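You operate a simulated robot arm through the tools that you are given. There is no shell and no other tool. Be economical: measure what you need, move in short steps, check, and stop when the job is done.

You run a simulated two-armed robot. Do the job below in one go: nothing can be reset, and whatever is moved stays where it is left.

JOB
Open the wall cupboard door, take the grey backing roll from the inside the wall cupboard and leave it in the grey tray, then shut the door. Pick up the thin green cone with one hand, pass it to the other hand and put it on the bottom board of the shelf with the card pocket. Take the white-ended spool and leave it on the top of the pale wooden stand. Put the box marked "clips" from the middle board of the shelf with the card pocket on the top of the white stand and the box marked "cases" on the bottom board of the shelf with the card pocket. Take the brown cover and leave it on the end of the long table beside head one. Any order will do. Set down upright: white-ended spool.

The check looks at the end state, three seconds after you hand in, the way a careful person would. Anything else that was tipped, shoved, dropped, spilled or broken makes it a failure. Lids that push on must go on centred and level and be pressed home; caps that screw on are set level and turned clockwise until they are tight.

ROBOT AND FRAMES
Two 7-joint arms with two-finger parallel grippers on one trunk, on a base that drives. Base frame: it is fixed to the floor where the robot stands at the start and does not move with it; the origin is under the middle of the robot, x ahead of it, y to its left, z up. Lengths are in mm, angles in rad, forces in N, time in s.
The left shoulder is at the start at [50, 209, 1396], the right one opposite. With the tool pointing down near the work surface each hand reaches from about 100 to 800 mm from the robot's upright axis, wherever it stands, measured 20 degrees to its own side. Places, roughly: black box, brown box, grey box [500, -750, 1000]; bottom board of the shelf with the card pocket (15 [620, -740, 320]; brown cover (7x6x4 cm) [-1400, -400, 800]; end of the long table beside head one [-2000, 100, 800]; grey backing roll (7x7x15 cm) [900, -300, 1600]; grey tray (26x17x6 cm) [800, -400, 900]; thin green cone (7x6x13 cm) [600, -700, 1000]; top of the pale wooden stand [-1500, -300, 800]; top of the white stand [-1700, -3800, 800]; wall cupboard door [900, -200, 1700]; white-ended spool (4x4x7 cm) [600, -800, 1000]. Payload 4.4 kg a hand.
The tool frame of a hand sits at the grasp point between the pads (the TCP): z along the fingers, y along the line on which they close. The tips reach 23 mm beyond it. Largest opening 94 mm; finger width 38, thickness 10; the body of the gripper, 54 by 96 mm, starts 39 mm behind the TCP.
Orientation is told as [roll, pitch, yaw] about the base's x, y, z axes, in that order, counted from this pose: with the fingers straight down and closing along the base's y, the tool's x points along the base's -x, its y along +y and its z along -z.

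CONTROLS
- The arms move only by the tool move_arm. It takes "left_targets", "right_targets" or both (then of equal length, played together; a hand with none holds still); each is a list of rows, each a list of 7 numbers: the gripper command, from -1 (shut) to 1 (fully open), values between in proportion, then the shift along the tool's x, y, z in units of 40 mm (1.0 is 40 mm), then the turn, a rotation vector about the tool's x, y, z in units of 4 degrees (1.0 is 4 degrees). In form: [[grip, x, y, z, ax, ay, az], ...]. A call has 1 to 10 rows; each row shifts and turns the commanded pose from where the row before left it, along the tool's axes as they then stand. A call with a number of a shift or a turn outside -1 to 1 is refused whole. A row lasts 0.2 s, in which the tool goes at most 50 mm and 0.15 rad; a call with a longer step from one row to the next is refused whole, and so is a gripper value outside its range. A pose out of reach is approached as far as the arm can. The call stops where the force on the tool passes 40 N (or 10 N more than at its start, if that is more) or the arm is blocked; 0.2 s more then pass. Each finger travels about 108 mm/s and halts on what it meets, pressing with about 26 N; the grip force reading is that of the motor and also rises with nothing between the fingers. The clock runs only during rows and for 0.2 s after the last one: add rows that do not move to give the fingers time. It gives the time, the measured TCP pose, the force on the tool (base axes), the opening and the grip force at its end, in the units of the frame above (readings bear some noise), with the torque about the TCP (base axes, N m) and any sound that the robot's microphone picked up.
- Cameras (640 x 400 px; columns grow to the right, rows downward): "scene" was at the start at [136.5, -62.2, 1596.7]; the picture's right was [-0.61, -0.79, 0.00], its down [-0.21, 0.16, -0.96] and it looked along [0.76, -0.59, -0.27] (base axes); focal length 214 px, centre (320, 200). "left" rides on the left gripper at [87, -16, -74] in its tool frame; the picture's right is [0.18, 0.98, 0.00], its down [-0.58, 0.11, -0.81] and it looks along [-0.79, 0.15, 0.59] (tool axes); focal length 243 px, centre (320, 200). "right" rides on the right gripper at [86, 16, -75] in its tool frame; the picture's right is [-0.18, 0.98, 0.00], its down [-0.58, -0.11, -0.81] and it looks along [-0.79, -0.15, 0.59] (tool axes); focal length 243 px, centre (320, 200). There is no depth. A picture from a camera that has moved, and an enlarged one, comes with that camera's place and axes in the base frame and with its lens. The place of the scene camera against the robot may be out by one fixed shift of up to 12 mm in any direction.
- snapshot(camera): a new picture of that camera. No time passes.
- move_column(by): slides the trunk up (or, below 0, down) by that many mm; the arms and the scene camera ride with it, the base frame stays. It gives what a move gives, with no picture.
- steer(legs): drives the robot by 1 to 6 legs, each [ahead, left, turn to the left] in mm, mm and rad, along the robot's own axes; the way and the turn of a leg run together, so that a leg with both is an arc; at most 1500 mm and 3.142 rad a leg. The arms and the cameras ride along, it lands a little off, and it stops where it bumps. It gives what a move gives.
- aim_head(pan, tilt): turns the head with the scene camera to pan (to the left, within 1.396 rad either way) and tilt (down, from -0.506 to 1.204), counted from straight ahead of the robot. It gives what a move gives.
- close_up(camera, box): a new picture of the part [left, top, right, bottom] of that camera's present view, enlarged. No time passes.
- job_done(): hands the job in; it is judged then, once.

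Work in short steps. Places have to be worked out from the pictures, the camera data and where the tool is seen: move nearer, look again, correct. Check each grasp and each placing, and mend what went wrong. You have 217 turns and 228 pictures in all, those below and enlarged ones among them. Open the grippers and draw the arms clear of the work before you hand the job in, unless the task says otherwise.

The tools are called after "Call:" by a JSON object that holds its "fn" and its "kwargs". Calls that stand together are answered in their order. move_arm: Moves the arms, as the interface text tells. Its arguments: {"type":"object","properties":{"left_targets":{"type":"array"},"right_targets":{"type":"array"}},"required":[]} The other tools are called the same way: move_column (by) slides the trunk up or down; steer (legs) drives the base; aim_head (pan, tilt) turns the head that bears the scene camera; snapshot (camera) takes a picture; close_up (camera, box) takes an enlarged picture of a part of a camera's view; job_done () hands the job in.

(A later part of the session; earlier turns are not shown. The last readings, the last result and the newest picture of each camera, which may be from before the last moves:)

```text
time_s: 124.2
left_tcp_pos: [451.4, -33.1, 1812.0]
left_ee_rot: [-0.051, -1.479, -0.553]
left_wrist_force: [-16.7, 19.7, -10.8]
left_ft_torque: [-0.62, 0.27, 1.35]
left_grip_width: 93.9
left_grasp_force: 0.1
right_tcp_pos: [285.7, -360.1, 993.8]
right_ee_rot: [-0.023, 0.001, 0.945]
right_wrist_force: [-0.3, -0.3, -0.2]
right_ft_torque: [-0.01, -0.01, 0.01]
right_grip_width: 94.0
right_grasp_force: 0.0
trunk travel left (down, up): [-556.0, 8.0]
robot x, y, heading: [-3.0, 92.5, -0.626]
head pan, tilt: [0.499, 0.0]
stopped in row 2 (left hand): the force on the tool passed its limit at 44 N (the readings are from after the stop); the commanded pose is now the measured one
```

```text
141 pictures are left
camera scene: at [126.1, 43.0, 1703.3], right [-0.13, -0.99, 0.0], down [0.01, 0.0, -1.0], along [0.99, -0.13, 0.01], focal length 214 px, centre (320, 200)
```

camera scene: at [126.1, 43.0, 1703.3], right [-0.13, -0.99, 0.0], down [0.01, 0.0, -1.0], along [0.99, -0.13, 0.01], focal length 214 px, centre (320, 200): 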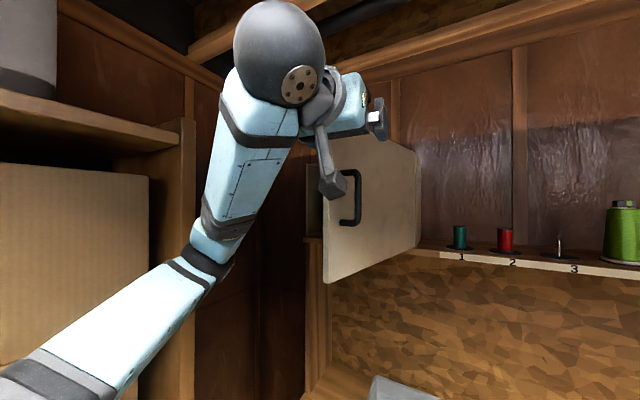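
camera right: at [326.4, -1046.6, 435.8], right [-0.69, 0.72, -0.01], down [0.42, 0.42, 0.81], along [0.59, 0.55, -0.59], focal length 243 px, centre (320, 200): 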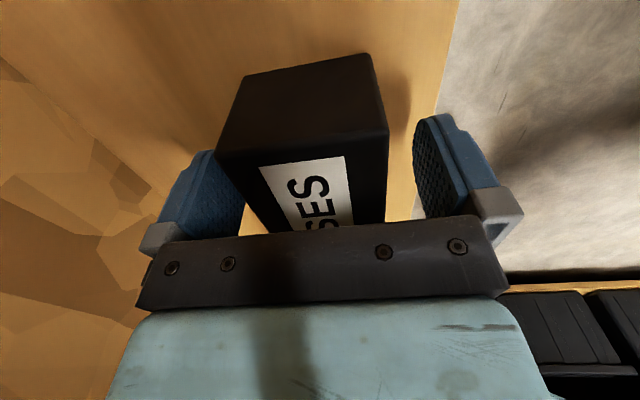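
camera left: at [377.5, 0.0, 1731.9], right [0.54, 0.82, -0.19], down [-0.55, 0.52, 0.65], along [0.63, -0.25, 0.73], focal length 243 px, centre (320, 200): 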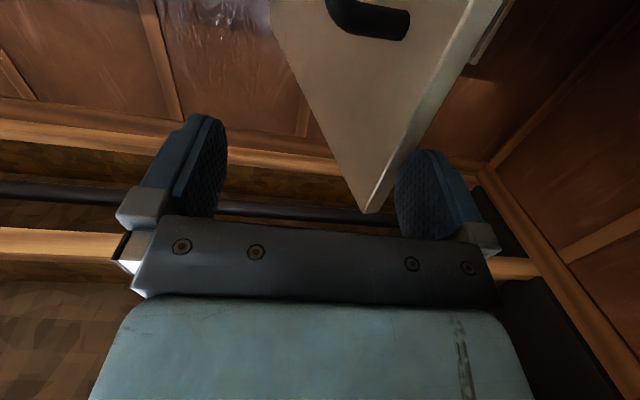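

The palm presses on the edge; back off 40 mm while continuing right.

Call:
{"fn": "move_arm", "kwargs": {"left_targets": [[1, 0, 0, -0.9, 0, 0, 0], [1, 0, -0.5, -0.2, 0, 0, 0], [1, 0, -0.6, -0.1, 0, 0, 0], [1, 0, -0.6, 0, 0, 0, 0], [1, 0, -0.6, 0, 0, 0, 0], [1, 0, -0.6, 0, 0, 0, 0]]}}

Call:
{"fn": "snapshot", "kwargs": {"camera": "left"}}

Call:
{"fn": "snapshot", "kwargs": {"camera": "scene"}}

```text
time_s: 125.6
left_tcp_pos: [356.3, -112.2, 1815.9]
left_ee_rot: [-0.017, -1.469, -0.59]
left_wrist_force: [0.2, -0.7, -0.1]
left_ft_torque: [0.0, -0.02, 0.0]
left_grip_width: 94.0
left_grasp_force: 0.0
right_tcp_pos: [289.2, -363.8, 990.4]
right_ee_rot: [-0.016, -0.001, 0.944]
right_wrist_force: [0.6, -0.2, -0.1]
right_ft_torque: [0.03, 0.01, -0.04]
right_grip_width: 94.0
right_grasp_force: 0.1
trunk travel left (down, up): [-556.0, 8.0]
robot x, y, heading: [-3.5, 88.9, -0.623]
head pan, tilt: [0.499, 0.0]
```

```text
140 pictures are left
camera left: at [281.2, -80.0, 1735.3], right [0.54, 0.82, -0.18], down [-0.55, 0.51, 0.66], along [0.64, -0.26, 0.73], focal length 243 px, centre (320, 200)
```

left: 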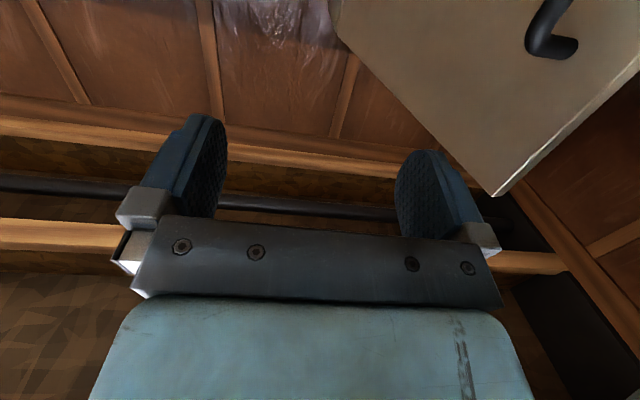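

```text
139 pictures are left
camera scene: at [133.3, 34.4, 1702.5], right [-0.13, -0.99, 0.0], down [0.0, 0.0, -1.0], along [0.99, -0.13, 0.0], focal length 214 px, centre (320, 200)
```

scene: 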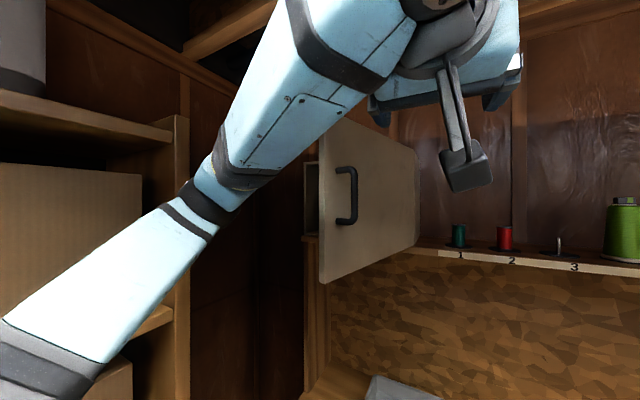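

The door stays at about 78°. I back 80 mm and shift 220 mm left so the head can see into the cupboard.

Call:
{"fn": "steer", "kwargs": {"legs": [[-80, 0, 0], [0, 220, 0]]}}

Call:
{"fn": "aim_head", "kwargs": {"pan": -0.05, "tilt": 0.0}}

Call:
{"fn": "snapshot", "kwargs": {"camera": "scene"}}

```text
time_s: 128.5
left_tcp_pos: [355.1, 50.4, 1813.6]
left_ee_rot: [0.331, -1.465, -0.969]
left_wrist_force: [0.1, -1.6, 0.1]
left_ft_torque: [0.03, -0.01, 0.01]
left_grip_width: 93.9
left_grasp_force: 0.2
right_tcp_pos: [309.7, -181.2, 989.5]
right_ee_rot: [-0.022, -0.022, 0.929]
right_wrist_force: [0.3, -0.2, -0.5]
right_ft_torque: [0.03, -0.01, -0.03]
right_grip_width: 93.6
right_grasp_force: 0.1
trunk travel left (down, up): [-556.0, 8.0]
robot x, y, heading: [33.2, 287.3, -0.639]
head pan, tilt: [0.499, 0.0]
stopped in leg 2: the robot was blocked; the commanded pose is now the measured one
```

```text
time_s: 129.5
left_tcp_pos: [356.7, 49.2, 1812.9]
left_ee_rot: [0.346, -1.464, -0.976]
left_wrist_force: [-0.1, -0.8, 0.7]
left_ft_torque: [0.0, -0.04, -0.01]
left_grip_width: 93.7
left_grasp_force: 0.1
right_tcp_pos: [313.6, -180.5, 988.0]
right_ee_rot: [-0.02, -0.026, 0.935]
right_wrist_force: [-0.1, 0.7, 0.2]
right_ft_torque: [0.01, 0.01, -0.01]
right_grip_width: 94.0
right_grasp_force: 0.1
trunk travel left (down, up): [-556.0, 8.0]
robot x, y, heading: [38.9, 290.3, -0.64]
head pan, tilt: [-0.051, 0.0]
```

```text
138 pictures are left
camera scene: at [128.1, 163.7, 1702.9], right [-0.63, -0.77, -0.03], down [0.02, 0.02, -1.0], along [0.77, -0.63, 0.0], focal length 214 px, centre (320, 200)
```

scene: 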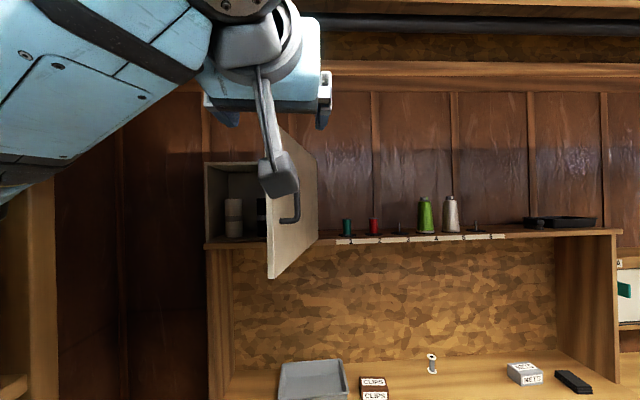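

I can see into the cupboard: a light roll and a dark one. I relieve the elbow by moving 50 mm right and take a close-up.

Call:
{"fn": "steer", "kwargs": {"legs": [[0, -60, 0]]}}

Call:
{"fn": "close_up", "kwargs": {"camera": "scene", "box": [180, 130, 340, 290]}}

```text
time_s: 130.7
left_tcp_pos: [358.0, 34.1, 1810.7]
left_ee_rot: [0.02, -1.464, -0.647]
left_wrist_force: [0.1, 0.1, -0.4]
left_ft_torque: [0.03, -0.02, -0.02]
left_grip_width: 94.1
left_grasp_force: 0.1
right_tcp_pos: [292.7, -214.9, 992.2]
right_ee_rot: [-0.017, 0.005, 0.933]
right_wrist_force: [0.4, 0.5, 0.6]
right_ft_torque: [-0.02, 0.03, -0.01]
right_grip_width: 93.9
right_grasp_force: 0.0
trunk travel left (down, up): [-556.0, 8.0]
robot x, y, heading: [0.7, 243.8, -0.638]
head pan, tilt: [-0.051, 0.0]
```

```text
2.50 times, centred on (260, 210) of scene
camera zoom: at [122.8, 144.1, 1702.4], right [-0.63, -0.77, 0.0], down [0.0, 0.0, -1.0], along [0.77, -0.63, 0.0], focal length 536 px, centre (470, 175)
```

zoom: 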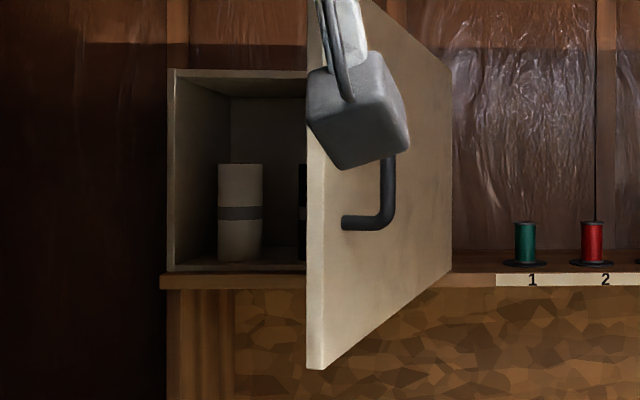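

White and dark rolls sit at u≈−518 and −416; a third may hide behind the door. I use the left hand (closed) inside the door to push it wider.

Call:
{"fn": "move_arm", "kwargs": {"left_targets": [[-1, 0, 1, 0, 0, 0, 0], [-1, 0, 1, 0, 0, 0, 0], [-1, 0, 0.8, 0.5, 0, 0, 0], [-1, 0, 0, 1, 0, 0, 0], [-1, 0, 0, 1, 0, 0, 0], [-1, 0, 0, 1, 0, 0, 0], [-1, 0, 0, 1, 0, 0, 0], [-1, 0, 0, 1, 0, 0, 0], [-1, 0, 0, 0, 0, 0, 0]]}}

Call:
{"fn": "snapshot", "kwargs": {"camera": "left"}}

Call:
{"fn": "snapshot", "kwargs": {"camera": "scene"}}

```text
time_s: 132.4
left_tcp_pos: [559.0, 11.0, 1796.2]
left_ee_rot: [0.156, -1.477, -0.788]
left_wrist_force: [-9.5, 11.8, -6.8]
left_ft_torque: [-0.27, -0.66, -0.89]
left_grip_width: 0.0
left_grasp_force: 26.0
right_tcp_pos: [287.9, -216.3, 990.1]
right_ee_rot: [-0.018, -0.003, 0.936]
right_wrist_force: [0.6, 0.3, -0.1]
right_ft_torque: [0.01, -0.01, 0.0]
right_grip_width: 93.9
right_grasp_force: 0.1
trunk travel left (down, up): [-556.0, 8.0]
robot x, y, heading: [1.5, 242.0, -0.633]
head pan, tilt: [-0.051, 0.0]
stopped in row 8 (left hand): the force on the tool passed its limit at 85 N (the readings are from after the stop); the commanded pose is now the measured one
```

```text
136 pictures are left
camera left: at [485.8, 47.2, 1716.5], right [0.57, 0.8, -0.17], down [-0.54, 0.52, 0.66], along [0.62, -0.28, 0.74], focal length 243 px, centre (320, 200)
```

left: 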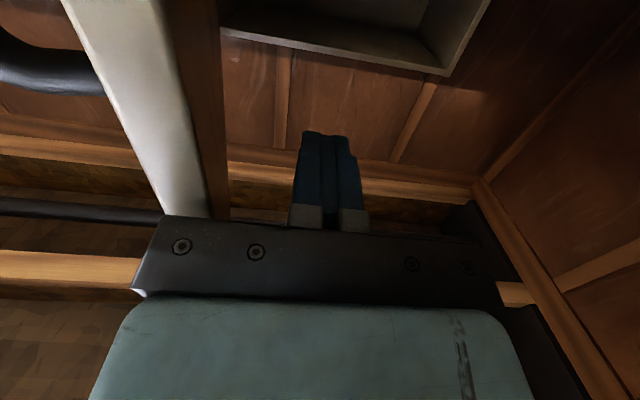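

```text
135 pictures are left
camera scene: at [111.1, 137.6, 1701.9], right [-0.63, -0.77, -0.01], down [0.01, 0.0, -1.0], along [0.77, -0.63, 0.0], focal length 214 px, centre (320, 200)
```

scene: 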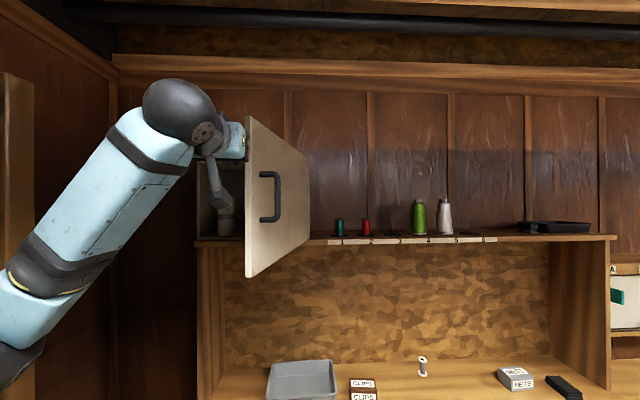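

The palm met the door's edge. Back 50 mm, 45 mm further left, forward again, then push right.

Call:
{"fn": "move_arm", "kwargs": {"left_targets": [[-1, 0, 0, -1, 0, 0, 0], [-1, 0, 0.9, -0.3, 0, 0, 0], [-1, 0, 0.6, 0, 0, 0, 0], [-1, 0, 0, 1, 0, 0, 0], [-1, 0, 0, 1, 0, 0, 0], [-1, 0, 0, 0.7, 0, 0, 0], [-1, 0, 0, 0, 0, 0, 0]]}}

Call:
{"fn": "snapshot", "kwargs": {"camera": "left"}}

```text
time_s: 134.0
left_tcp_pos: [650.6, 28.4, 1785.9]
left_ee_rot: [0.094, -1.47, -0.724]
left_wrist_force: [-0.4, -1.0, 0.4]
left_ft_torque: [0.01, 0.02, 0.02]
left_grip_width: 0.0
left_grasp_force: 25.9
right_tcp_pos: [292.3, -215.8, 989.2]
right_ee_rot: [-0.016, 0.0, 0.936]
right_wrist_force: [-0.5, -0.3, 0.1]
right_ft_torque: [-0.04, -0.02, 0.02]
right_grip_width: 94.1
right_grasp_force: 0.0
trunk travel left (down, up): [-556.0, 8.0]
robot x, y, heading: [-2.0, 243.4, -0.631]
head pan, tilt: [-0.051, 0.0]
```

```text
134 pictures are left
camera left: at [575.9, 65.3, 1706.5], right [0.57, 0.81, -0.17], down [-0.54, 0.52, 0.66], along [0.62, -0.28, 0.73], focal length 243 px, centre (320, 200)
```

left: 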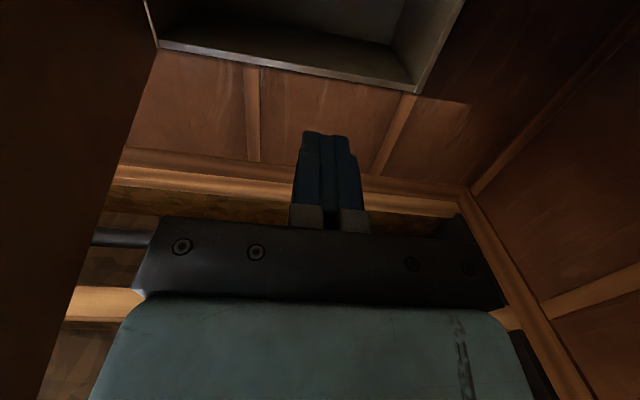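

Hand is inside the door. Push right ~210 mm.

Call:
{"fn": "move_arm", "kwargs": {"left_targets": [[-1, 0, -0.9, 0, 0, 0, 0], [-1, 0, -0.9, 0, 0, 0, 0], [-1, 0, -0.9, 0, 0, 0, 0], [-1, 0, -0.7, 0, 0, 0, 0], [-1, 0, -0.7, 0, 0, 0, 0], [-1, 0, -0.7, 0, 0, 0, 0], [-1, 0, -0.6, 0, 0, 0, 0]]}}

Call:
{"fn": "snapshot", "kwargs": {"camera": "scene"}}

Call:
{"fn": "snapshot", "kwargs": {"camera": "left"}}

```text
time_s: 135.6
left_tcp_pos: [520.7, -145.4, 1788.6]
left_ee_rot: [0.095, -1.47, -0.727]
left_wrist_force: [-0.2, -0.6, -1.3]
left_ft_torque: [0.0, -0.01, 0.01]
left_grip_width: 0.0
left_grasp_force: 25.9
right_tcp_pos: [292.6, -215.1, 991.3]
right_ee_rot: [-0.017, 0.001, 0.934]
right_wrist_force: [-0.1, 0.2, -0.2]
right_ft_torque: [0.03, -0.03, 0.0]
right_grip_width: 94.0
right_grasp_force: 0.0
trunk travel left (down, up): [-556.0, 8.0]
robot x, y, heading: [2.6, 243.5, -0.633]
head pan, tilt: [-0.051, 0.0]
```

```text
133 pictures are left
camera scene: at [119.3, 140.0, 1702.6], right [-0.63, -0.78, 0.0], down [0.0, 0.0, -1.0], along [0.78, -0.63, 0.0], focal length 214 px, centre (320, 200)
```

scene: 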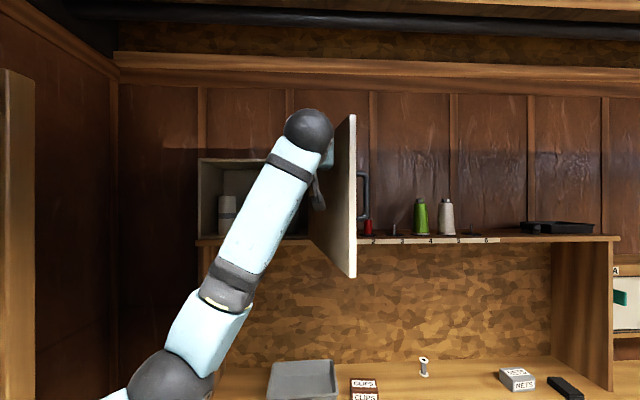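

```text
132 pictures are left
camera left: at [447.7, -109.5, 1708.2], right [0.57, 0.81, -0.17], down [-0.54, 0.52, 0.66], along [0.62, -0.28, 0.73], focal length 243 px, centre (320, 200)
```

left: 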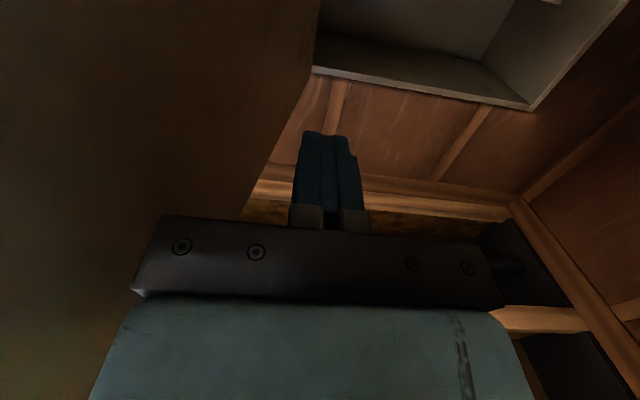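

The door is now ~95° open. I lower the left hand 280 mm out of the view and look inside.

Call:
{"fn": "move_arm", "kwargs": {"left_targets": [[-1, 0, 0.3, -0.5, 0, 0, 0], [-1, 1, 0, 0, 0, 0, 0], [-1, 1, 0, 0, 0, 0, 0], [-1, 1, 0, 0, 0, 0, 0], [-1, 1, 0, 0, 0, 0, 0], [-1, 1, 0, 0, 0, 0, 0], [-1, 1, 0, 0, 0, 0, 0], [-1, 1, 0, 0, 0, 0, 0], [-1, 0, 0, 0, 0, 0, 0]]}}

Call:
{"fn": "close_up", "kwargs": {"camera": "scene", "box": [180, 130, 380, 290]}}

```text
time_s: 137.6
left_tcp_pos: [500.4, -98.2, 1518.3]
left_ee_rot: [0.281, -1.49, -0.895]
left_wrist_force: [0.3, -0.7, -0.2]
left_ft_torque: [0.02, 0.02, 0.02]
left_grip_width: 0.0
left_grasp_force: 26.7
right_tcp_pos: [293.2, -214.8, 991.0]
right_ee_rot: [-0.015, 0.002, 0.936]
right_wrist_force: [0.6, 0.0, 0.5]
right_ft_torque: [0.0, -0.01, 0.01]
right_grip_width: 94.1
right_grasp_force: 0.0
trunk travel left (down, up): [-556.0, 8.0]
robot x, y, heading: [-0.0, 241.5, -0.634]
head pan, tilt: [-0.051, 0.0]
```

```text
2.50 times, centred on (280, 210) of scene
camera zoom: at [120.2, 141.1, 1702.6], right [-0.63, -0.78, 0.0], down [0.0, 0.0, -1.0], along [0.78, -0.63, 0.0], focal length 536 px, centre (420, 175)
```

zoom: 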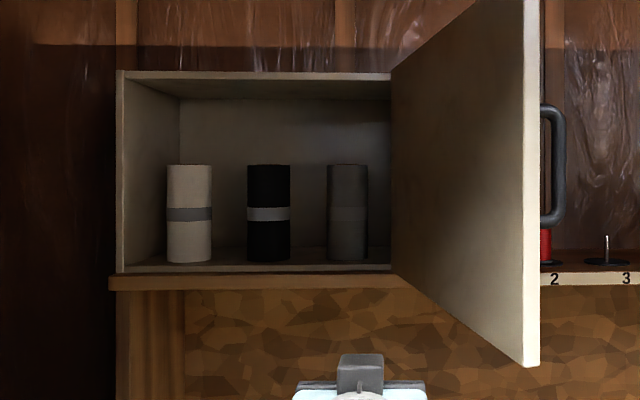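

Three rolls: white, black and – by the hinge – grey, around [860,−303], z 1568–1718. I pitch the left hand to 25° down, shift left to clear the door, then rise in front of the grey roll.

Call:
{"fn": "move_arm", "kwargs": {"left_targets": [[1, 0, 0.25, 0, 0, 0.85, 0], [1, 0, 0.25, 0, 0, 0.85, 0], [1, 0, 0.25, 0, 0, 0.85, 0], [1, 0, 0.25, 0, 0, 0.85, 0], [1, 0, 0.25, 0, 0, 0.85, 0], [1, 0, 0.25, 0, 0, 0.85, 0], [1, 0, 0, 0, 0, 0, 0]]}}

Call:
{"fn": "move_arm", "kwargs": {"left_targets": [[1, -0.82, 0, 0.3, 0, 0, 0], [1, -0.82, 0, 0.3, 0, 0, 0], [1, -0.82, 0, 0.3, 0, 0, 0], [1, -0.82, 0, 0.3, 0, 0, 0], [1, -0.82, 0, 0.3, 0, 0, 0], [1, -0.82, 0, 0.3, 0, 0, 0], [1, 0, 0, 0, 0, 0, 0]]}}

Call:
{"fn": "snapshot", "kwargs": {"camera": "left"}}

Call:
{"fn": "snapshot", "kwargs": {"camera": "scene"}}

```text
time_s: 139.4
left_tcp_pos: [552.6, -40.6, 1502.8]
left_ee_rot: [0.146, -1.114, -0.711]
left_wrist_force: [-0.7, 0.2, -0.2]
left_ft_torque: [-0.01, -0.02, 0.01]
left_grip_width: 94.1
left_grasp_force: 0.2
right_tcp_pos: [293.4, -215.0, 991.5]
right_ee_rot: [-0.016, 0.001, 0.935]
right_wrist_force: [-0.1, 0.6, 0.3]
right_ft_torque: [0.01, 0.0, -0.01]
right_grip_width: 93.7
right_grasp_force: 0.1
trunk travel left (down, up): [-556.0, 8.0]
robot x, y, heading: [0.4, 246.3, -0.634]
head pan, tilt: [-0.051, 0.0]
stopped in row 7 (left hand): the arm was blocked; the commanded pose is now the measured one
```

```text
time_s: 141.0
left_tcp_pos: [671.1, -134.1, 1646.7]
left_ee_rot: [0.136, -1.113, -0.707]
left_wrist_force: [0.4, 0.6, 0.4]
left_ft_torque: [-0.01, -0.05, 0.05]
left_grip_width: 94.1
left_grasp_force: 0.0
right_tcp_pos: [293.3, -215.9, 991.4]
right_ee_rot: [-0.015, 0.001, 0.936]
right_wrist_force: [0.2, 0.8, -1.1]
right_ft_torque: [0.0, -0.01, 0.0]
right_grip_width: 93.8
right_grasp_force: 0.0
trunk travel left (down, up): [-556.0, 8.0]
robot x, y, heading: [-0.5, 241.9, -0.636]
head pan, tilt: [-0.051, 0.0]
```

```text
130 pictures are left
camera left: at [579.5, -86.4, 1600.4], right [0.48, 0.87, -0.11], down [-0.36, 0.31, 0.88], along [0.8, -0.38, 0.46], focal length 243 px, centre (320, 200)
```

left: 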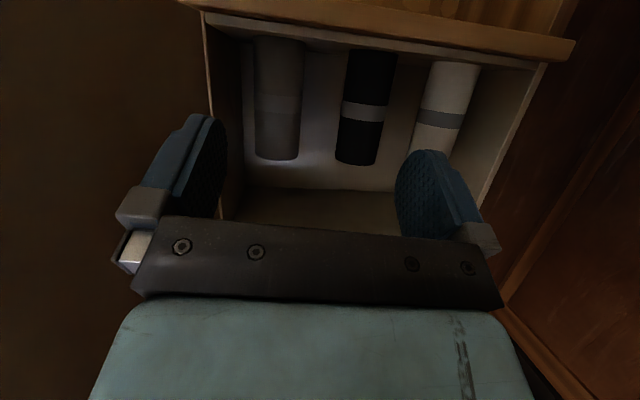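

```text
129 pictures are left
camera scene: at [120.2, 141.5, 1702.6], right [-0.63, -0.78, 0.0], down [0.0, 0.0, -1.0], along [0.78, -0.63, 0.0], focal length 214 px, centre (320, 200)
```

scene: 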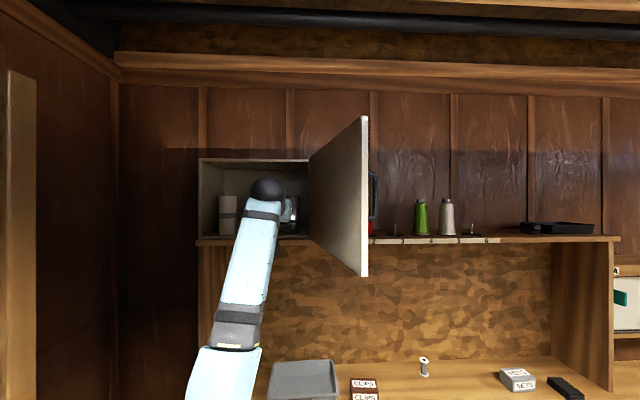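

The grey roll is seen clearly; centre about [880,−315], with a slim gap to the side wall. I approach part-way with the gripper slightly narrowed and check again.

Call:
{"fn": "move_arm", "kwargs": {"left_targets": [[0.82, -0.56, -0.14, 0.5, 0, 0, 0], [0.82, -0.56, -0.14, 0.5, 0, 0, 0], [0.82, -0.56, -0.14, 0.5, 0, 0, 0], [0.82, -0.56, -0.14, 0.5, 0, 0, 0], [0.82, -0.56, -0.14, 0.5, 0, 0, 0], [0.82, -0.56, -0.14, 0.5, 0, 0, 0], [0.82, 0, 0, 0, 0, 0, 0]]}}

Call:
{"fn": "snapshot", "kwargs": {"camera": "left"}}

```text
time_s: 142.6
left_tcp_pos: [784.3, -249.2, 1709.0]
left_ee_rot: [0.134, -1.114, -0.707]
left_wrist_force: [-0.6, -0.6, -0.1]
left_ft_torque: [0.01, -0.01, -0.01]
left_grip_width: 85.6
left_grasp_force: 0.0
left hand out of reach, approached as far as the arm can: row 6
right_tcp_pos: [293.6, -215.6, 990.5]
right_ee_rot: [-0.014, 0.001, 0.935]
right_wrist_force: [0.0, 0.8, 0.1]
right_ft_torque: [0.01, 0.02, 0.02]
right_grip_width: 93.9
right_grasp_force: 0.1
trunk travel left (down, up): [-556.0, 8.0]
robot x, y, heading: [-1.4, 244.7, -0.633]
head pan, tilt: [-0.051, 0.0]
```

```text
128 pictures are left
camera left: at [692.0, -202.4, 1661.7], right [0.48, 0.87, -0.11], down [-0.36, 0.31, 0.88], along [0.8, -0.38, 0.46], focal length 243 px, centre (320, 200)
```

left: 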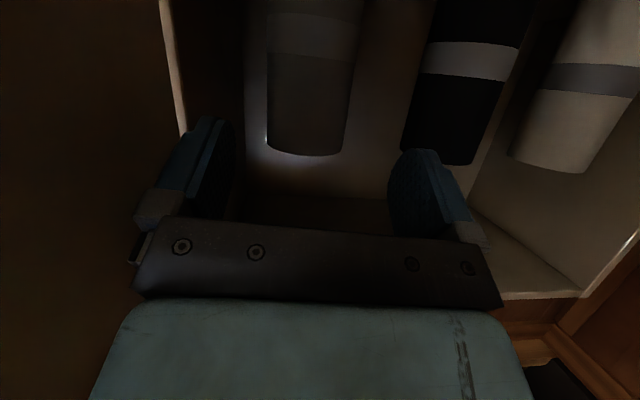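

Good alignment, but the arm is at its reach. I pull the hand back 110 mm, drive 120 mm forward, and re-approach.

Call:
{"fn": "move_arm", "kwargs": {"left_targets": [[0.82, 0.4, 0.05, -0.82, 0, 0, 0], [0.82, 0.4, 0.05, -0.82, 0, 0, 0], [0.82, 0.4, 0.05, -0.82, 0, 0, 0]]}}

Call:
{"fn": "steer", "kwargs": {"legs": [[120, 0, 0]]}}

Call:
{"fn": "snapshot", "kwargs": {"camera": "left"}}

```text
time_s: 143.4
left_tcp_pos: [692.9, -182.0, 1710.8]
left_ee_rot: [0.137, -1.115, -0.71]
left_wrist_force: [-0.1, 0.3, 0.1]
left_ft_torque: [0.0, -0.01, -0.02]
left_grip_width: 85.5
left_grasp_force: 0.1
right_tcp_pos: [293.0, -215.4, 991.6]
right_ee_rot: [-0.018, 0.0, 0.936]
right_wrist_force: [-0.5, -0.5, 0.7]
right_ft_torque: [-0.03, 0.05, 0.02]
right_grip_width: 93.9
right_grasp_force: 0.1
trunk travel left (down, up): [-556.0, 8.0]
robot x, y, heading: [1.2, 247.4, -0.635]
head pan, tilt: [-0.051, 0.0]
```

```text
time_s: 144.6
left_tcp_pos: [789.9, -251.2, 1711.3]
left_ee_rot: [0.137, -1.117, -0.708]
left_wrist_force: [0.5, 0.6, 0.1]
left_ft_torque: [0.04, -0.02, 0.03]
left_grip_width: 85.5
left_grasp_force: 0.1
right_tcp_pos: [389.1, -286.6, 991.7]
right_ee_rot: [-0.018, 0.003, 0.938]
right_wrist_force: [-0.5, -0.2, 0.4]
right_ft_torque: [0.02, -0.03, 0.04]
right_grip_width: 93.9
right_grasp_force: 0.1
trunk travel left (down, up): [-556.0, 8.0]
robot x, y, heading: [99.8, 172.9, -0.632]
head pan, tilt: [-0.051, 0.0]
```

```text
127 pictures are left
camera left: at [698.1, -206.1, 1664.3], right [0.48, 0.87, -0.11], down [-0.36, 0.31, 0.88], along [0.8, -0.38, 0.46], focal length 243 px, centre (320, 200)
```

left: 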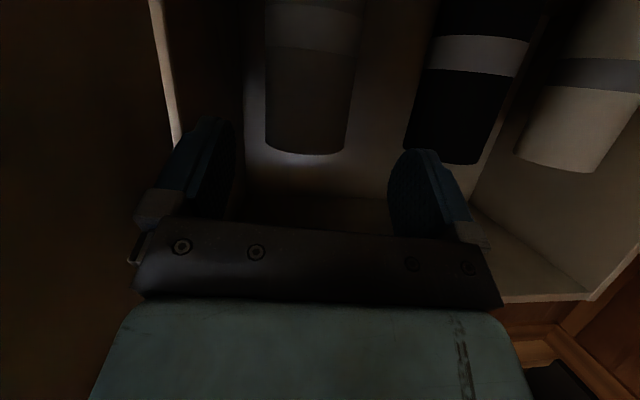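

Aligned; advance 120 mm along the tool (25° down) to straddle the roll.

Call:
{"fn": "move_arm", "kwargs": {"left_targets": [[0.82, -0.03, -0.05, 0.75, 0, 0, 0], [0.82, -0.03, -0.05, 0.75, 0, 0, 0], [0.82, -0.03, -0.05, 0.75, 0, 0, 0], [0.82, 0, 0, 0.7, 0, 0, 0], [0.82, 0, 0, 0, 0, 0, 0]]}}

Call:
{"fn": "snapshot", "kwargs": {"camera": "left"}}

```text
time_s: 145.8
left_tcp_pos: [879.5, -315.8, 1662.9]
left_ee_rot: [0.137, -1.115, -0.706]
left_wrist_force: [-0.2, 0.7, 0.8]
left_ft_torque: [-0.04, 0.01, 0.04]
left_grip_width: 85.5
left_grasp_force: 0.1
right_tcp_pos: [389.3, -285.0, 990.9]
right_ee_rot: [-0.016, 0.003, 0.937]
right_wrist_force: [-0.5, 0.4, -0.5]
right_ft_torque: [0.01, -0.02, -0.01]
right_grip_width: 94.2
right_grasp_force: 0.0
trunk travel left (down, up): [-556.0, 8.0]
robot x, y, heading: [96.5, 170.3, -0.637]
head pan, tilt: [-0.051, 0.0]
```

```text
126 pictures are left
camera left: at [787.7, -269.9, 1615.7], right [0.48, 0.87, -0.11], down [-0.36, 0.31, 0.88], along [0.8, -0.38, 0.46], focal length 243 px, centre (320, 200)
```

left: 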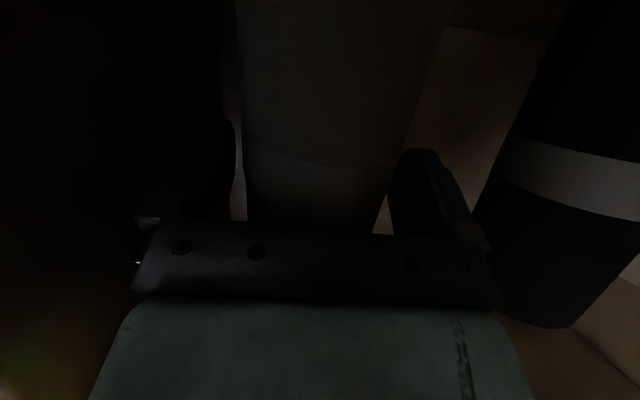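

Straddled, no contact. Close on the roll, then lift 20 mm.

Call:
{"fn": "move_arm", "kwargs": {"left_targets": [[-1, 0, 0, 0, 0, 0, 0], [-1, 0, 0, 0, 0, 0, 0], [-1, 0, 0, 0, 0, 0, 0], [-1, -0.3, 0, -0.14, 0, 0, 0], [-1, -0.3, 0, -0.14, 0, 0, 0], [-1, 0, 0, 0, 0, 0, 0]]}}

Call:
{"fn": "snapshot", "kwargs": {"camera": "left"}}

```text
time_s: 147.2
left_tcp_pos: [879.8, -316.8, 1687.4]
left_ee_rot: [0.136, -1.116, -0.709]
left_wrist_force: [0.2, -0.6, -3.8]
left_ft_torque: [0.0, -0.01, 0.02]
left_grip_width: 65.8
left_grasp_force: 26.3
right_tcp_pos: [391.0, -285.1, 990.3]
right_ee_rot: [-0.016, 0.002, 0.937]
right_wrist_force: [0.3, 0.0, -0.2]
right_ft_torque: [-0.01, -0.02, 0.03]
right_grip_width: 94.0
right_grasp_force: 0.1
trunk travel left (down, up): [-556.0, 8.0]
robot x, y, heading: [98.8, 171.4, -0.632]
head pan, tilt: [-0.051, 0.0]
```

```text
125 pictures are left
camera left: at [788.1, -271.9, 1640.9], right [0.48, 0.87, -0.11], down [-0.36, 0.31, 0.88], along [0.8, -0.38, 0.46], focal length 243 px, centre (320, 200)
```

left: 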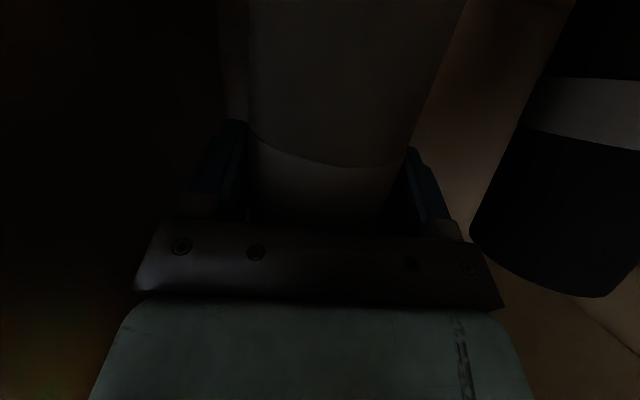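

Roll is lifted (3.8 N). Draw it straight out: base back 130 mm, then the arm back 120 mm.

Call:
{"fn": "steer", "kwargs": {"legs": [[-130, 0, 0]]}}

Call:
{"fn": "move_arm", "kwargs": {"left_targets": [[-1, 0.35, -0.08, -0.8, 0, 0, 0], [-1, 0.35, -0.08, -0.8, 0, 0, 0], [-1, 0.35, -0.08, -0.8, 0, 0, 0], [-1, 0.35, -0.08, -0.8, 0, 0, 0], [-1, 0, 0, 0, 0, 0, 0]]}}

Call:
{"fn": "snapshot", "kwargs": {"camera": "scene"}}

Call:
{"fn": "snapshot", "kwargs": {"camera": "left"}}

```text
time_s: 148.5
left_tcp_pos: [775.5, -248.2, 1685.2]
left_ee_rot: [0.137, -1.112, -0.712]
left_wrist_force: [1.3, 0.1, -3.4]
left_ft_torque: [0.0, -0.01, 0.0]
left_grip_width: 65.8
left_grasp_force: 25.7
right_tcp_pos: [285.3, -213.6, 990.2]
right_ee_rot: [-0.014, 0.001, 0.933]
right_wrist_force: [0.0, 0.5, 0.3]
right_ft_torque: [-0.01, -0.01, -0.01]
right_grip_width: 93.9
right_grasp_force: 0.1
trunk travel left (down, up): [-556.0, 8.0]
robot x, y, heading: [-4.7, 248.3, -0.638]
head pan, tilt: [-0.051, 0.0]
```

```text
time_s: 149.7
left_tcp_pos: [653.2, -179.8, 1690.5]
left_ee_rot: [0.139, -1.113, -0.713]
left_wrist_force: [0.3, 0.5, -3.1]
left_ft_torque: [0.02, 0.0, 0.0]
left_grip_width: 65.8
left_grasp_force: 25.9
right_tcp_pos: [285.2, -211.6, 990.9]
right_ee_rot: [-0.017, 0.001, 0.931]
right_wrist_force: [0.6, -0.6, 1.1]
right_ft_torque: [-0.02, 0.04, 0.01]
right_grip_width: 94.2
right_grasp_force: 0.0
trunk travel left (down, up): [-556.0, 8.0]
robot x, y, heading: [-6.8, 244.1, -0.641]
head pan, tilt: [-0.051, 0.0]
```

```text
124 pictures are left
camera scene: at [114.6, 145.5, 1702.4], right [-0.64, -0.77, 0.0], down [0.0, 0.0, -1.0], along [0.77, -0.64, 0.0], focal length 214 px, centre (320, 200)
```

scene: 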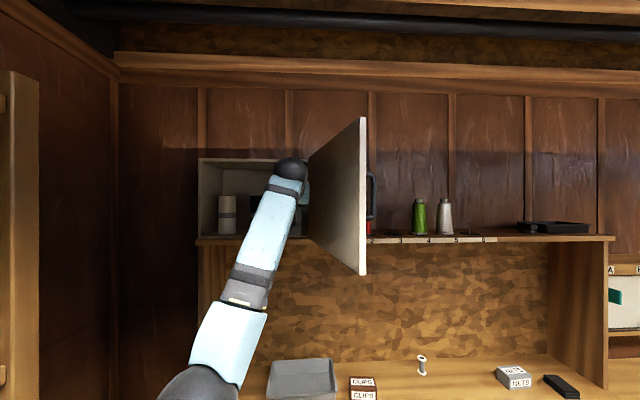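

```text
123 pictures are left
camera left: at [561.8, -133.0, 1644.1], right [0.48, 0.87, -0.11], down [-0.36, 0.31, 0.88], along [0.8, -0.39, 0.46], focal length 243 px, centre (320, 200)
```

left: 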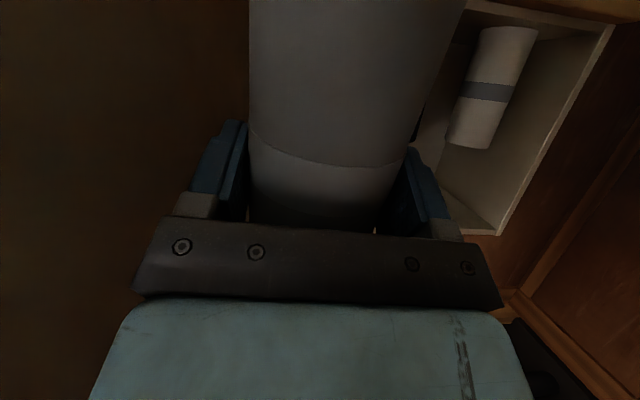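

Roll is out of the cupboard. Lower the column 380 mm; hands remain in front of the shelf.

Call:
{"fn": "move_column", "kwargs": {"by": -380}}

Call:
{"fn": "aim_head", "kwargs": {"pan": 0.0, "tilt": 0.5}}

Call:
{"fn": "snapshot", "kwargs": {"camera": "scene"}}

```text
time_s: 153.3
left_tcp_pos: [653.2, -180.6, 1311.6]
left_ee_rot: [0.137, -1.115, -0.712]
left_wrist_force: [-0.2, -0.3, -3.0]
left_ft_torque: [-0.02, 0.01, 0.04]
left_grip_width: 65.7
left_grasp_force: 26.2
right_tcp_pos: [284.6, -211.3, 610.5]
right_ee_rot: [-0.016, 0.003, 0.931]
right_wrist_force: [0.3, -0.5, 1.0]
right_ft_torque: [-0.01, 0.0, 0.01]
right_grip_width: 94.2
right_grasp_force: 0.0
trunk travel left (down, up): [-176.0, 388.0]
robot x, y, heading: [-3.5, 247.6, -0.634]
head pan, tilt: [-0.051, 0.0]
```

```text
time_s: 154.3
left_tcp_pos: [653.1, -179.4, 1311.5]
left_ee_rot: [0.138, -1.114, -0.712]
left_wrist_force: [0.3, 0.7, -3.7]
left_ft_torque: [0.0, -0.01, 0.0]
left_grip_width: 65.8
left_grasp_force: 26.0
right_tcp_pos: [284.6, -210.9, 610.7]
right_ee_rot: [-0.014, 0.002, 0.932]
right_wrist_force: [-0.8, -0.7, 0.7]
right_ft_torque: [-0.03, -0.02, 0.0]
right_grip_width: 94.1
right_grasp_force: 0.0
trunk travel left (down, up): [-176.0, 388.0]
robot x, y, heading: [-3.9, 244.6, -0.636]
head pan, tilt: [0.0, 0.499]
```

```text
122 pictures are left
camera scene: at [117.5, 148.7, 1276.5], right [-0.6, -0.8, 0.0], down [-0.38, 0.28, -0.88], along [0.71, -0.52, -0.48], focal length 214 px, centre (320, 200)
```

scene: 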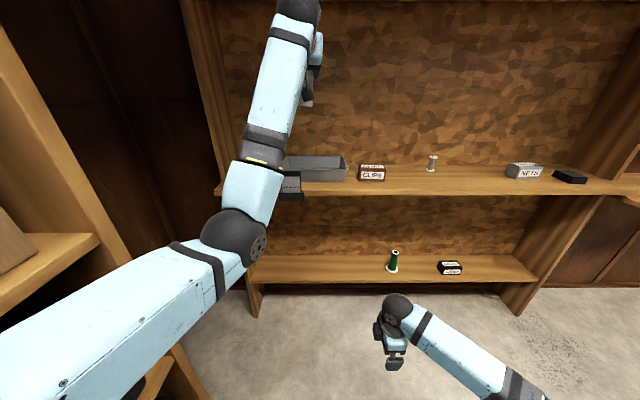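

Lower the hand to z≈1150 in front of the shelf, then drive forward 230 mm over the tray (centre about [827,−354]).

Call:
{"fn": "move_arm", "kwargs": {"left_targets": [[-1, 0.9, -0.06, 0.44, 0, 0, 0], [-1, 0.9, -0.06, 0.44, 0, 0, 0], [-1, 0.9, -0.06, 0.44, 0, 0, 0], [-1, 0.9, -0.06, 0.44, 0, 0, 0], [-1, 0, 0, 0, 0, 0, 0]]}}

Call:
{"fn": "steer", "kwargs": {"legs": [[230, 0, 0]]}}

Call:
{"fn": "aim_head", "kwargs": {"pan": 0.0, "tilt": 0.6}}

Call:
{"fn": "snapshot", "kwargs": {"camera": "scene"}}

Call:
{"fn": "snapshot", "kwargs": {"camera": "left"}}

```text
time_s: 155.5
left_tcp_pos: [655.7, -179.9, 1152.8]
left_ee_rot: [0.137, -1.115, -0.713]
left_wrist_force: [-0.3, -0.2, -2.5]
left_ft_torque: [-0.01, 0.0, -0.03]
left_grip_width: 65.7
left_grasp_force: 26.1
right_tcp_pos: [284.3, -211.7, 611.6]
right_ee_rot: [-0.014, 0.0, 0.934]
right_wrist_force: [-0.3, -0.2, -0.4]
right_ft_torque: [0.01, 0.0, 0.02]
right_grip_width: 94.0
right_grasp_force: 0.0
trunk travel left (down, up): [-176.0, 388.0]
robot x, y, heading: [-3.7, 246.1, -0.631]
head pan, tilt: [0.0, 0.499]
```

```text
time_s: 157.2
left_tcp_pos: [837.8, -317.2, 1152.5]
left_ee_rot: [0.14, -1.114, -0.714]
left_wrist_force: [0.1, 0.0, -3.5]
left_ft_torque: [-0.02, 0.0, -0.01]
left_grip_width: 65.8
left_grasp_force: 26.2
right_tcp_pos: [467.9, -349.4, 611.6]
right_ee_rot: [-0.016, 0.001, 0.929]
right_wrist_force: [-0.1, -0.9, 0.0]
right_ft_torque: [-0.02, 0.03, 0.0]
right_grip_width: 94.1
right_grasp_force: 0.1
trunk travel left (down, up): [-176.0, 388.0]
robot x, y, heading: [179.9, 111.6, -0.641]
head pan, tilt: [0.0, 0.499]
```

```text
time_s: 157.9
left_tcp_pos: [837.6, -318.4, 1152.3]
left_ee_rot: [0.138, -1.114, -0.714]
left_wrist_force: [0.3, 0.4, -2.4]
left_ft_torque: [0.02, -0.01, -0.02]
left_grip_width: 65.5
left_grasp_force: 26.3
right_tcp_pos: [467.0, -348.5, 611.2]
right_ee_rot: [-0.016, 0.001, 0.932]
right_wrist_force: [0.2, 0.5, -0.2]
right_ft_torque: [-0.01, 0.04, -0.01]
right_grip_width: 93.8
right_grasp_force: 0.0
trunk travel left (down, up): [-176.0, 388.0]
robot x, y, heading: [177.2, 115.2, -0.639]
head pan, tilt: [0.0, 0.6]
```

```text
121 pictures are left
camera scene: at [298.6, 13.8, 1267.3], right [-0.6, -0.8, 0.0], down [-0.45, 0.34, -0.83], along [0.66, -0.49, -0.56], focal length 214 px, centre (320, 200)
```

scene: 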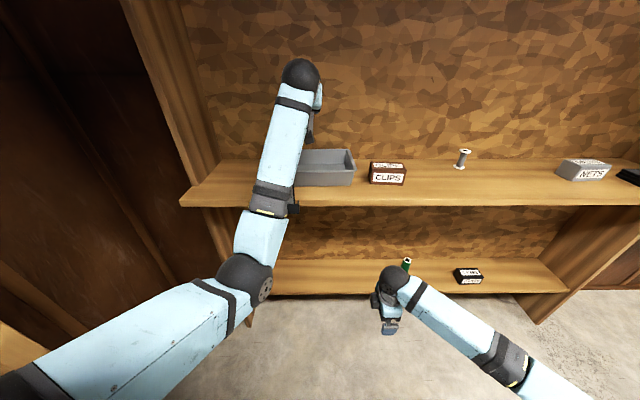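

```text
120 pictures are left
camera left: at [746.0, -270.6, 1105.9], right [0.49, 0.87, -0.11], down [-0.36, 0.31, 0.88], along [0.8, -0.39, 0.46], focal length 243 px, centre (320, 200)
```

left: 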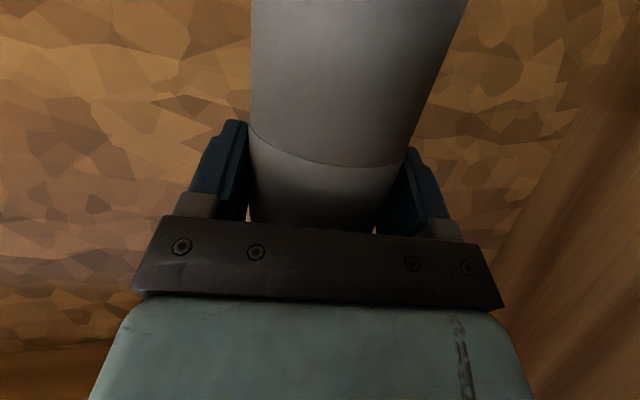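

The tray spans u −330…−70, n 795…940; the roll hangs at u −233, n 865, over it. I shift 25 mm toward the middle while lowering 95 mm.

Call:
{"fn": "move_arm", "kwargs": {"left_targets": [[-1, 0.7, -0.25, 0.35, 0, 0, 0], [-1, 0.7, -0.25, 0.35, 0, 0, 0], [-1, 0.7, -0.25, 0.35, 0, 0, 0], [-1, 0, 0, 0, 0, 0, 0]]}}

Call:
{"fn": "close_up", "kwargs": {"camera": "scene", "box": [230, 40, 430, 240]}}

Call:
{"fn": "snapshot", "kwargs": {"camera": "left"}}

```text
time_s: 158.9
left_tcp_pos: [823.2, -338.2, 1058.4]
left_ee_rot: [0.139, -1.115, -0.716]
left_wrist_force: [0.8, 0.3, -2.1]
left_ft_torque: [0.01, -0.02, 0.0]
left_grip_width: 65.9
left_grasp_force: 26.1
right_tcp_pos: [466.9, -348.0, 611.0]
right_ee_rot: [-0.016, 0.001, 0.93]
right_wrist_force: [0.4, -0.1, 0.4]
right_ft_torque: [-0.02, -0.01, -0.02]
right_grip_width: 93.9
right_grasp_force: 0.0
trunk travel left (down, up): [-176.0, 388.0]
robot x, y, heading: [174.8, 113.2, -0.646]
head pan, tilt: [0.0, 0.6]
```

```text
2.00 times, centred on (330, 140) of scene
camera zoom: at [298.5, 13.9, 1267.3], right [-0.6, -0.8, 0.0], down [-0.45, 0.34, -0.82], along [0.66, -0.49, -0.57], focal length 429 px, centre (300, 320)
```

zoom: 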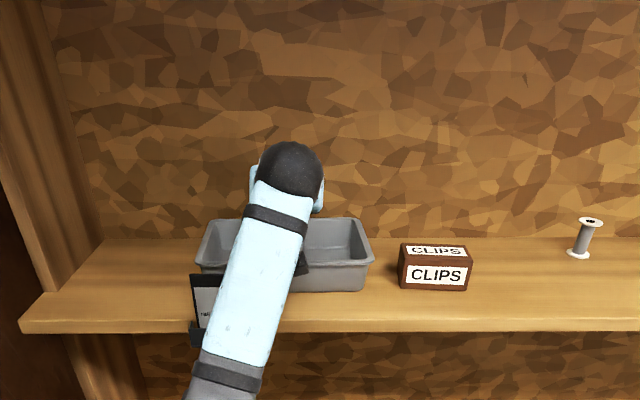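

```text
118 pictures are left
camera left: at [731.5, -292.0, 1011.6], right [0.49, 0.87, -0.11], down [-0.36, 0.31, 0.88], along [0.8, -0.39, 0.46], focal length 243 px, centre (320, 200)
```

left: 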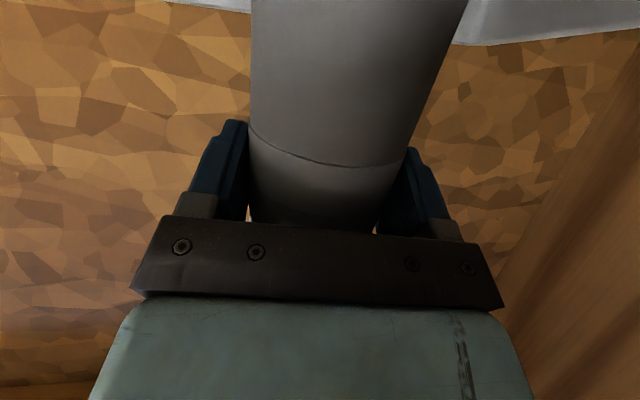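

Roll is inside the rim area. Lower slowly to touch the tray's floor.

Call:
{"fn": "move_arm", "kwargs": {"left_targets": [[-1, 0.15, 0, 0.07, 0, 0, 0], [-1, 0.1, 0, 0.05, 0, 0, 0], [-1, 0.1, 0, 0.05, 0, 0, 0], [-1, 0.05, 0, 0.025, 0, 0, 0]]}}

```text
time_s: 159.9
left_tcp_pos: [827.4, -336.0, 1041.7]
left_ee_rot: [0.143, -1.116, -0.715]
left_wrist_force: [-0.2, 0.3, -3.1]
left_ft_torque: [0.02, 0.01, 0.02]
left_grip_width: 65.7
left_grasp_force: 25.3
right_tcp_pos: [467.2, -347.9, 610.1]
right_ee_rot: [-0.017, 0.001, 0.93]
right_wrist_force: [-0.8, -0.3, -0.8]
right_ft_torque: [-0.01, 0.01, 0.0]
right_grip_width: 94.2
right_grasp_force: 0.0
trunk travel left (down, up): [-176.0, 388.0]
robot x, y, heading: [176.8, 113.4, -0.643]
head pan, tilt: [0.0, 0.6]
```

Call:
{"fn": "move_arm", "kwargs": {"left_targets": [[-1, 0.07, 0, 0.035, 0, 0, 0], [-1, 0.07, 0, 0.035, 0, 0, 0], [-1, 0.05, 0, 0.025, 0, 0, 0], [-1, 0.05, 0, 0.025, 0, 0, 0]]}}

```text
time_s: 160.9
left_tcp_pos: [835.0, -332.5, 1034.1]
left_ee_rot: [0.16, -1.123, -0.724]
left_wrist_force: [-0.2, 0.6, -3.1]
left_ft_torque: [-0.02, 0.03, 0.0]
left_grip_width: 65.7
left_grasp_force: 25.2
right_tcp_pos: [466.6, -348.2, 611.0]
right_ee_rot: [-0.014, 0.001, 0.931]
right_wrist_force: [1.5, 0.3, 0.2]
right_ft_torque: [-0.03, 0.01, 0.03]
right_grip_width: 93.9
right_grasp_force: 0.0
trunk travel left (down, up): [-176.0, 388.0]
robot x, y, heading: [175.7, 111.9, -0.643]
head pan, tilt: [0.0, 0.6]
```

No contact yet; continue a few millimetres.

Call:
{"fn": "move_arm", "kwargs": {"left_targets": [[-1, 0.07, 0, 0.02, 0, 0, 0], [-1, 0.07, 0, 0.02, 0, 0, 0], [-1, 0.05, 0, 0.02, 0, 0, 0]]}}

Call:
{"fn": "snapshot", "kwargs": {"camera": "left"}}

```text
time_s: 161.7
left_tcp_pos: [838.9, -327.8, 1028.1]
left_ee_rot: [0.172, -1.127, -0.728]
left_wrist_force: [-0.5, 0.3, -3.4]
left_ft_torque: [0.01, 0.05, -0.02]
left_grip_width: 65.7
left_grasp_force: 26.3
right_tcp_pos: [467.7, -349.1, 611.7]
right_ee_rot: [-0.016, 0.001, 0.929]
right_wrist_force: [0.6, 0.2, -1.2]
right_ft_torque: [-0.01, 0.03, -0.02]
right_grip_width: 94.3
right_grasp_force: 0.1
trunk travel left (down, up): [-176.0, 388.0]
robot x, y, heading: [180.6, 115.3, -0.644]
head pan, tilt: [0.0, 0.6]
```

```text
117 pictures are left
camera left: at [746.5, -283.0, 979.5], right [0.47, 0.88, -0.09], down [-0.38, 0.3, 0.87], along [0.79, -0.38, 0.48], focal length 243 px, centre (320, 200)
```

left: 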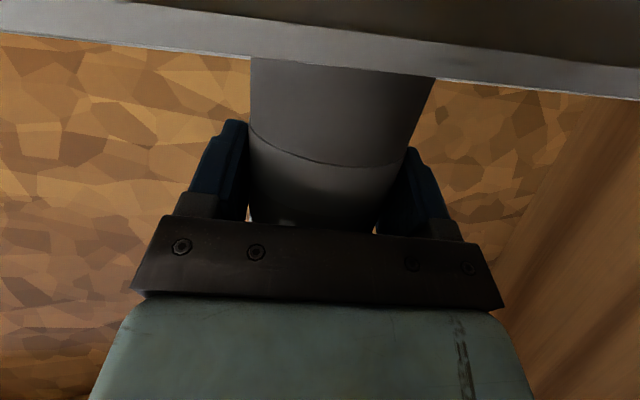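

The rest I do with the column, in small steps, to keep the posture rigid.

Call:
{"fn": "move_column", "kwargs": {"by": -6}}

Call:
{"fn": "move_column", "kwargs": {"by": -5}}

```text
time_s: 162.2
left_tcp_pos: [837.9, -328.6, 1020.7]
left_ee_rot: [0.175, -1.124, -0.733]
left_wrist_force: [0.4, 0.0, -2.2]
left_ft_torque: [0.0, -0.01, 0.05]
left_grip_width: 65.5
left_grasp_force: 25.7
right_tcp_pos: [467.2, -348.1, 604.1]
right_ee_rot: [-0.016, 0.001, 0.932]
right_wrist_force: [0.6, -0.4, 0.9]
right_ft_torque: [0.01, 0.0, 0.0]
right_grip_width: 94.0
right_grasp_force: 0.0
trunk travel left (down, up): [-170.0, 394.0]
robot x, y, heading: [179.0, 113.7, -0.639]
head pan, tilt: [0.0, 0.6]
```

```text
time_s: 162.8
left_tcp_pos: [835.7, -327.3, 1017.8]
left_ee_rot: [0.179, -1.13, -0.736]
left_wrist_force: [1.4, -0.5, 20.3]
left_ft_torque: [-0.58, -0.42, 0.02]
left_grip_width: 65.7
left_grasp_force: 25.3
right_tcp_pos: [464.8, -348.2, 602.6]
right_ee_rot: [-0.018, 0.003, 0.932]
right_wrist_force: [-0.6, 0.3, 0.3]
right_ft_torque: [-0.02, -0.01, 0.03]
right_grip_width: 94.0
right_grasp_force: 0.2
trunk travel left (down, up): [-165.0, 399.0]
robot x, y, heading: [180.4, 115.2, -0.641]
head pan, tilt: [0.0, 0.6]
```

Touched down (20 N). Open the fingers, and check the roll stands.

Call:
{"fn": "move_arm", "kwargs": {"left_targets": [[0.2, 0, 0, 0, 0, 0, 0], [0.6, 0, 0, 0, 0, 0, 0], [0.8, 0, 0, 0, 0, 0, 0]]}}

Call:
{"fn": "snapshot", "kwargs": {"camera": "left"}}

```text
time_s: 163.6
left_tcp_pos: [838.3, -327.4, 1012.4]
left_ee_rot: [0.176, -1.119, -0.732]
left_wrist_force: [-0.3, -0.1, 0.1]
left_ft_torque: [-0.01, 0.0, 0.01]
left_grip_width: 84.6
left_grasp_force: 0.0
right_tcp_pos: [466.3, -348.2, 600.7]
right_ee_rot: [-0.014, 0.002, 0.928]
right_wrist_force: [-0.2, -0.4, 0.0]
right_ft_torque: [0.05, -0.01, 0.01]
right_grip_width: 94.0
right_grasp_force: 0.2
trunk travel left (down, up): [-165.0, 399.0]
robot x, y, heading: [178.5, 110.9, -0.639]
head pan, tilt: [0.0, 0.6]
```

```text
116 pictures are left
camera left: at [746.4, -281.8, 963.3], right [0.47, 0.88, -0.09], down [-0.38, 0.29, 0.88], along [0.8, -0.38, 0.47], focal length 243 px, centre (320, 200)
```

left: 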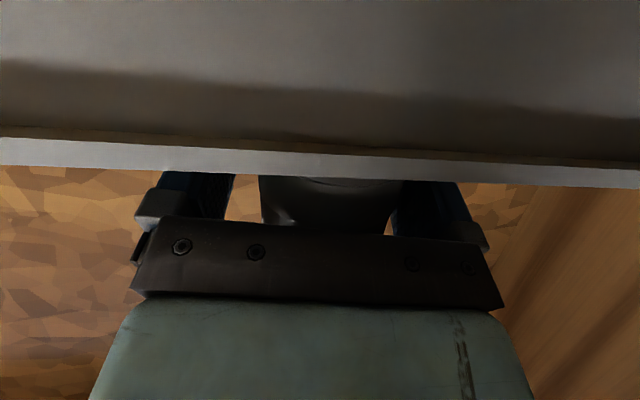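

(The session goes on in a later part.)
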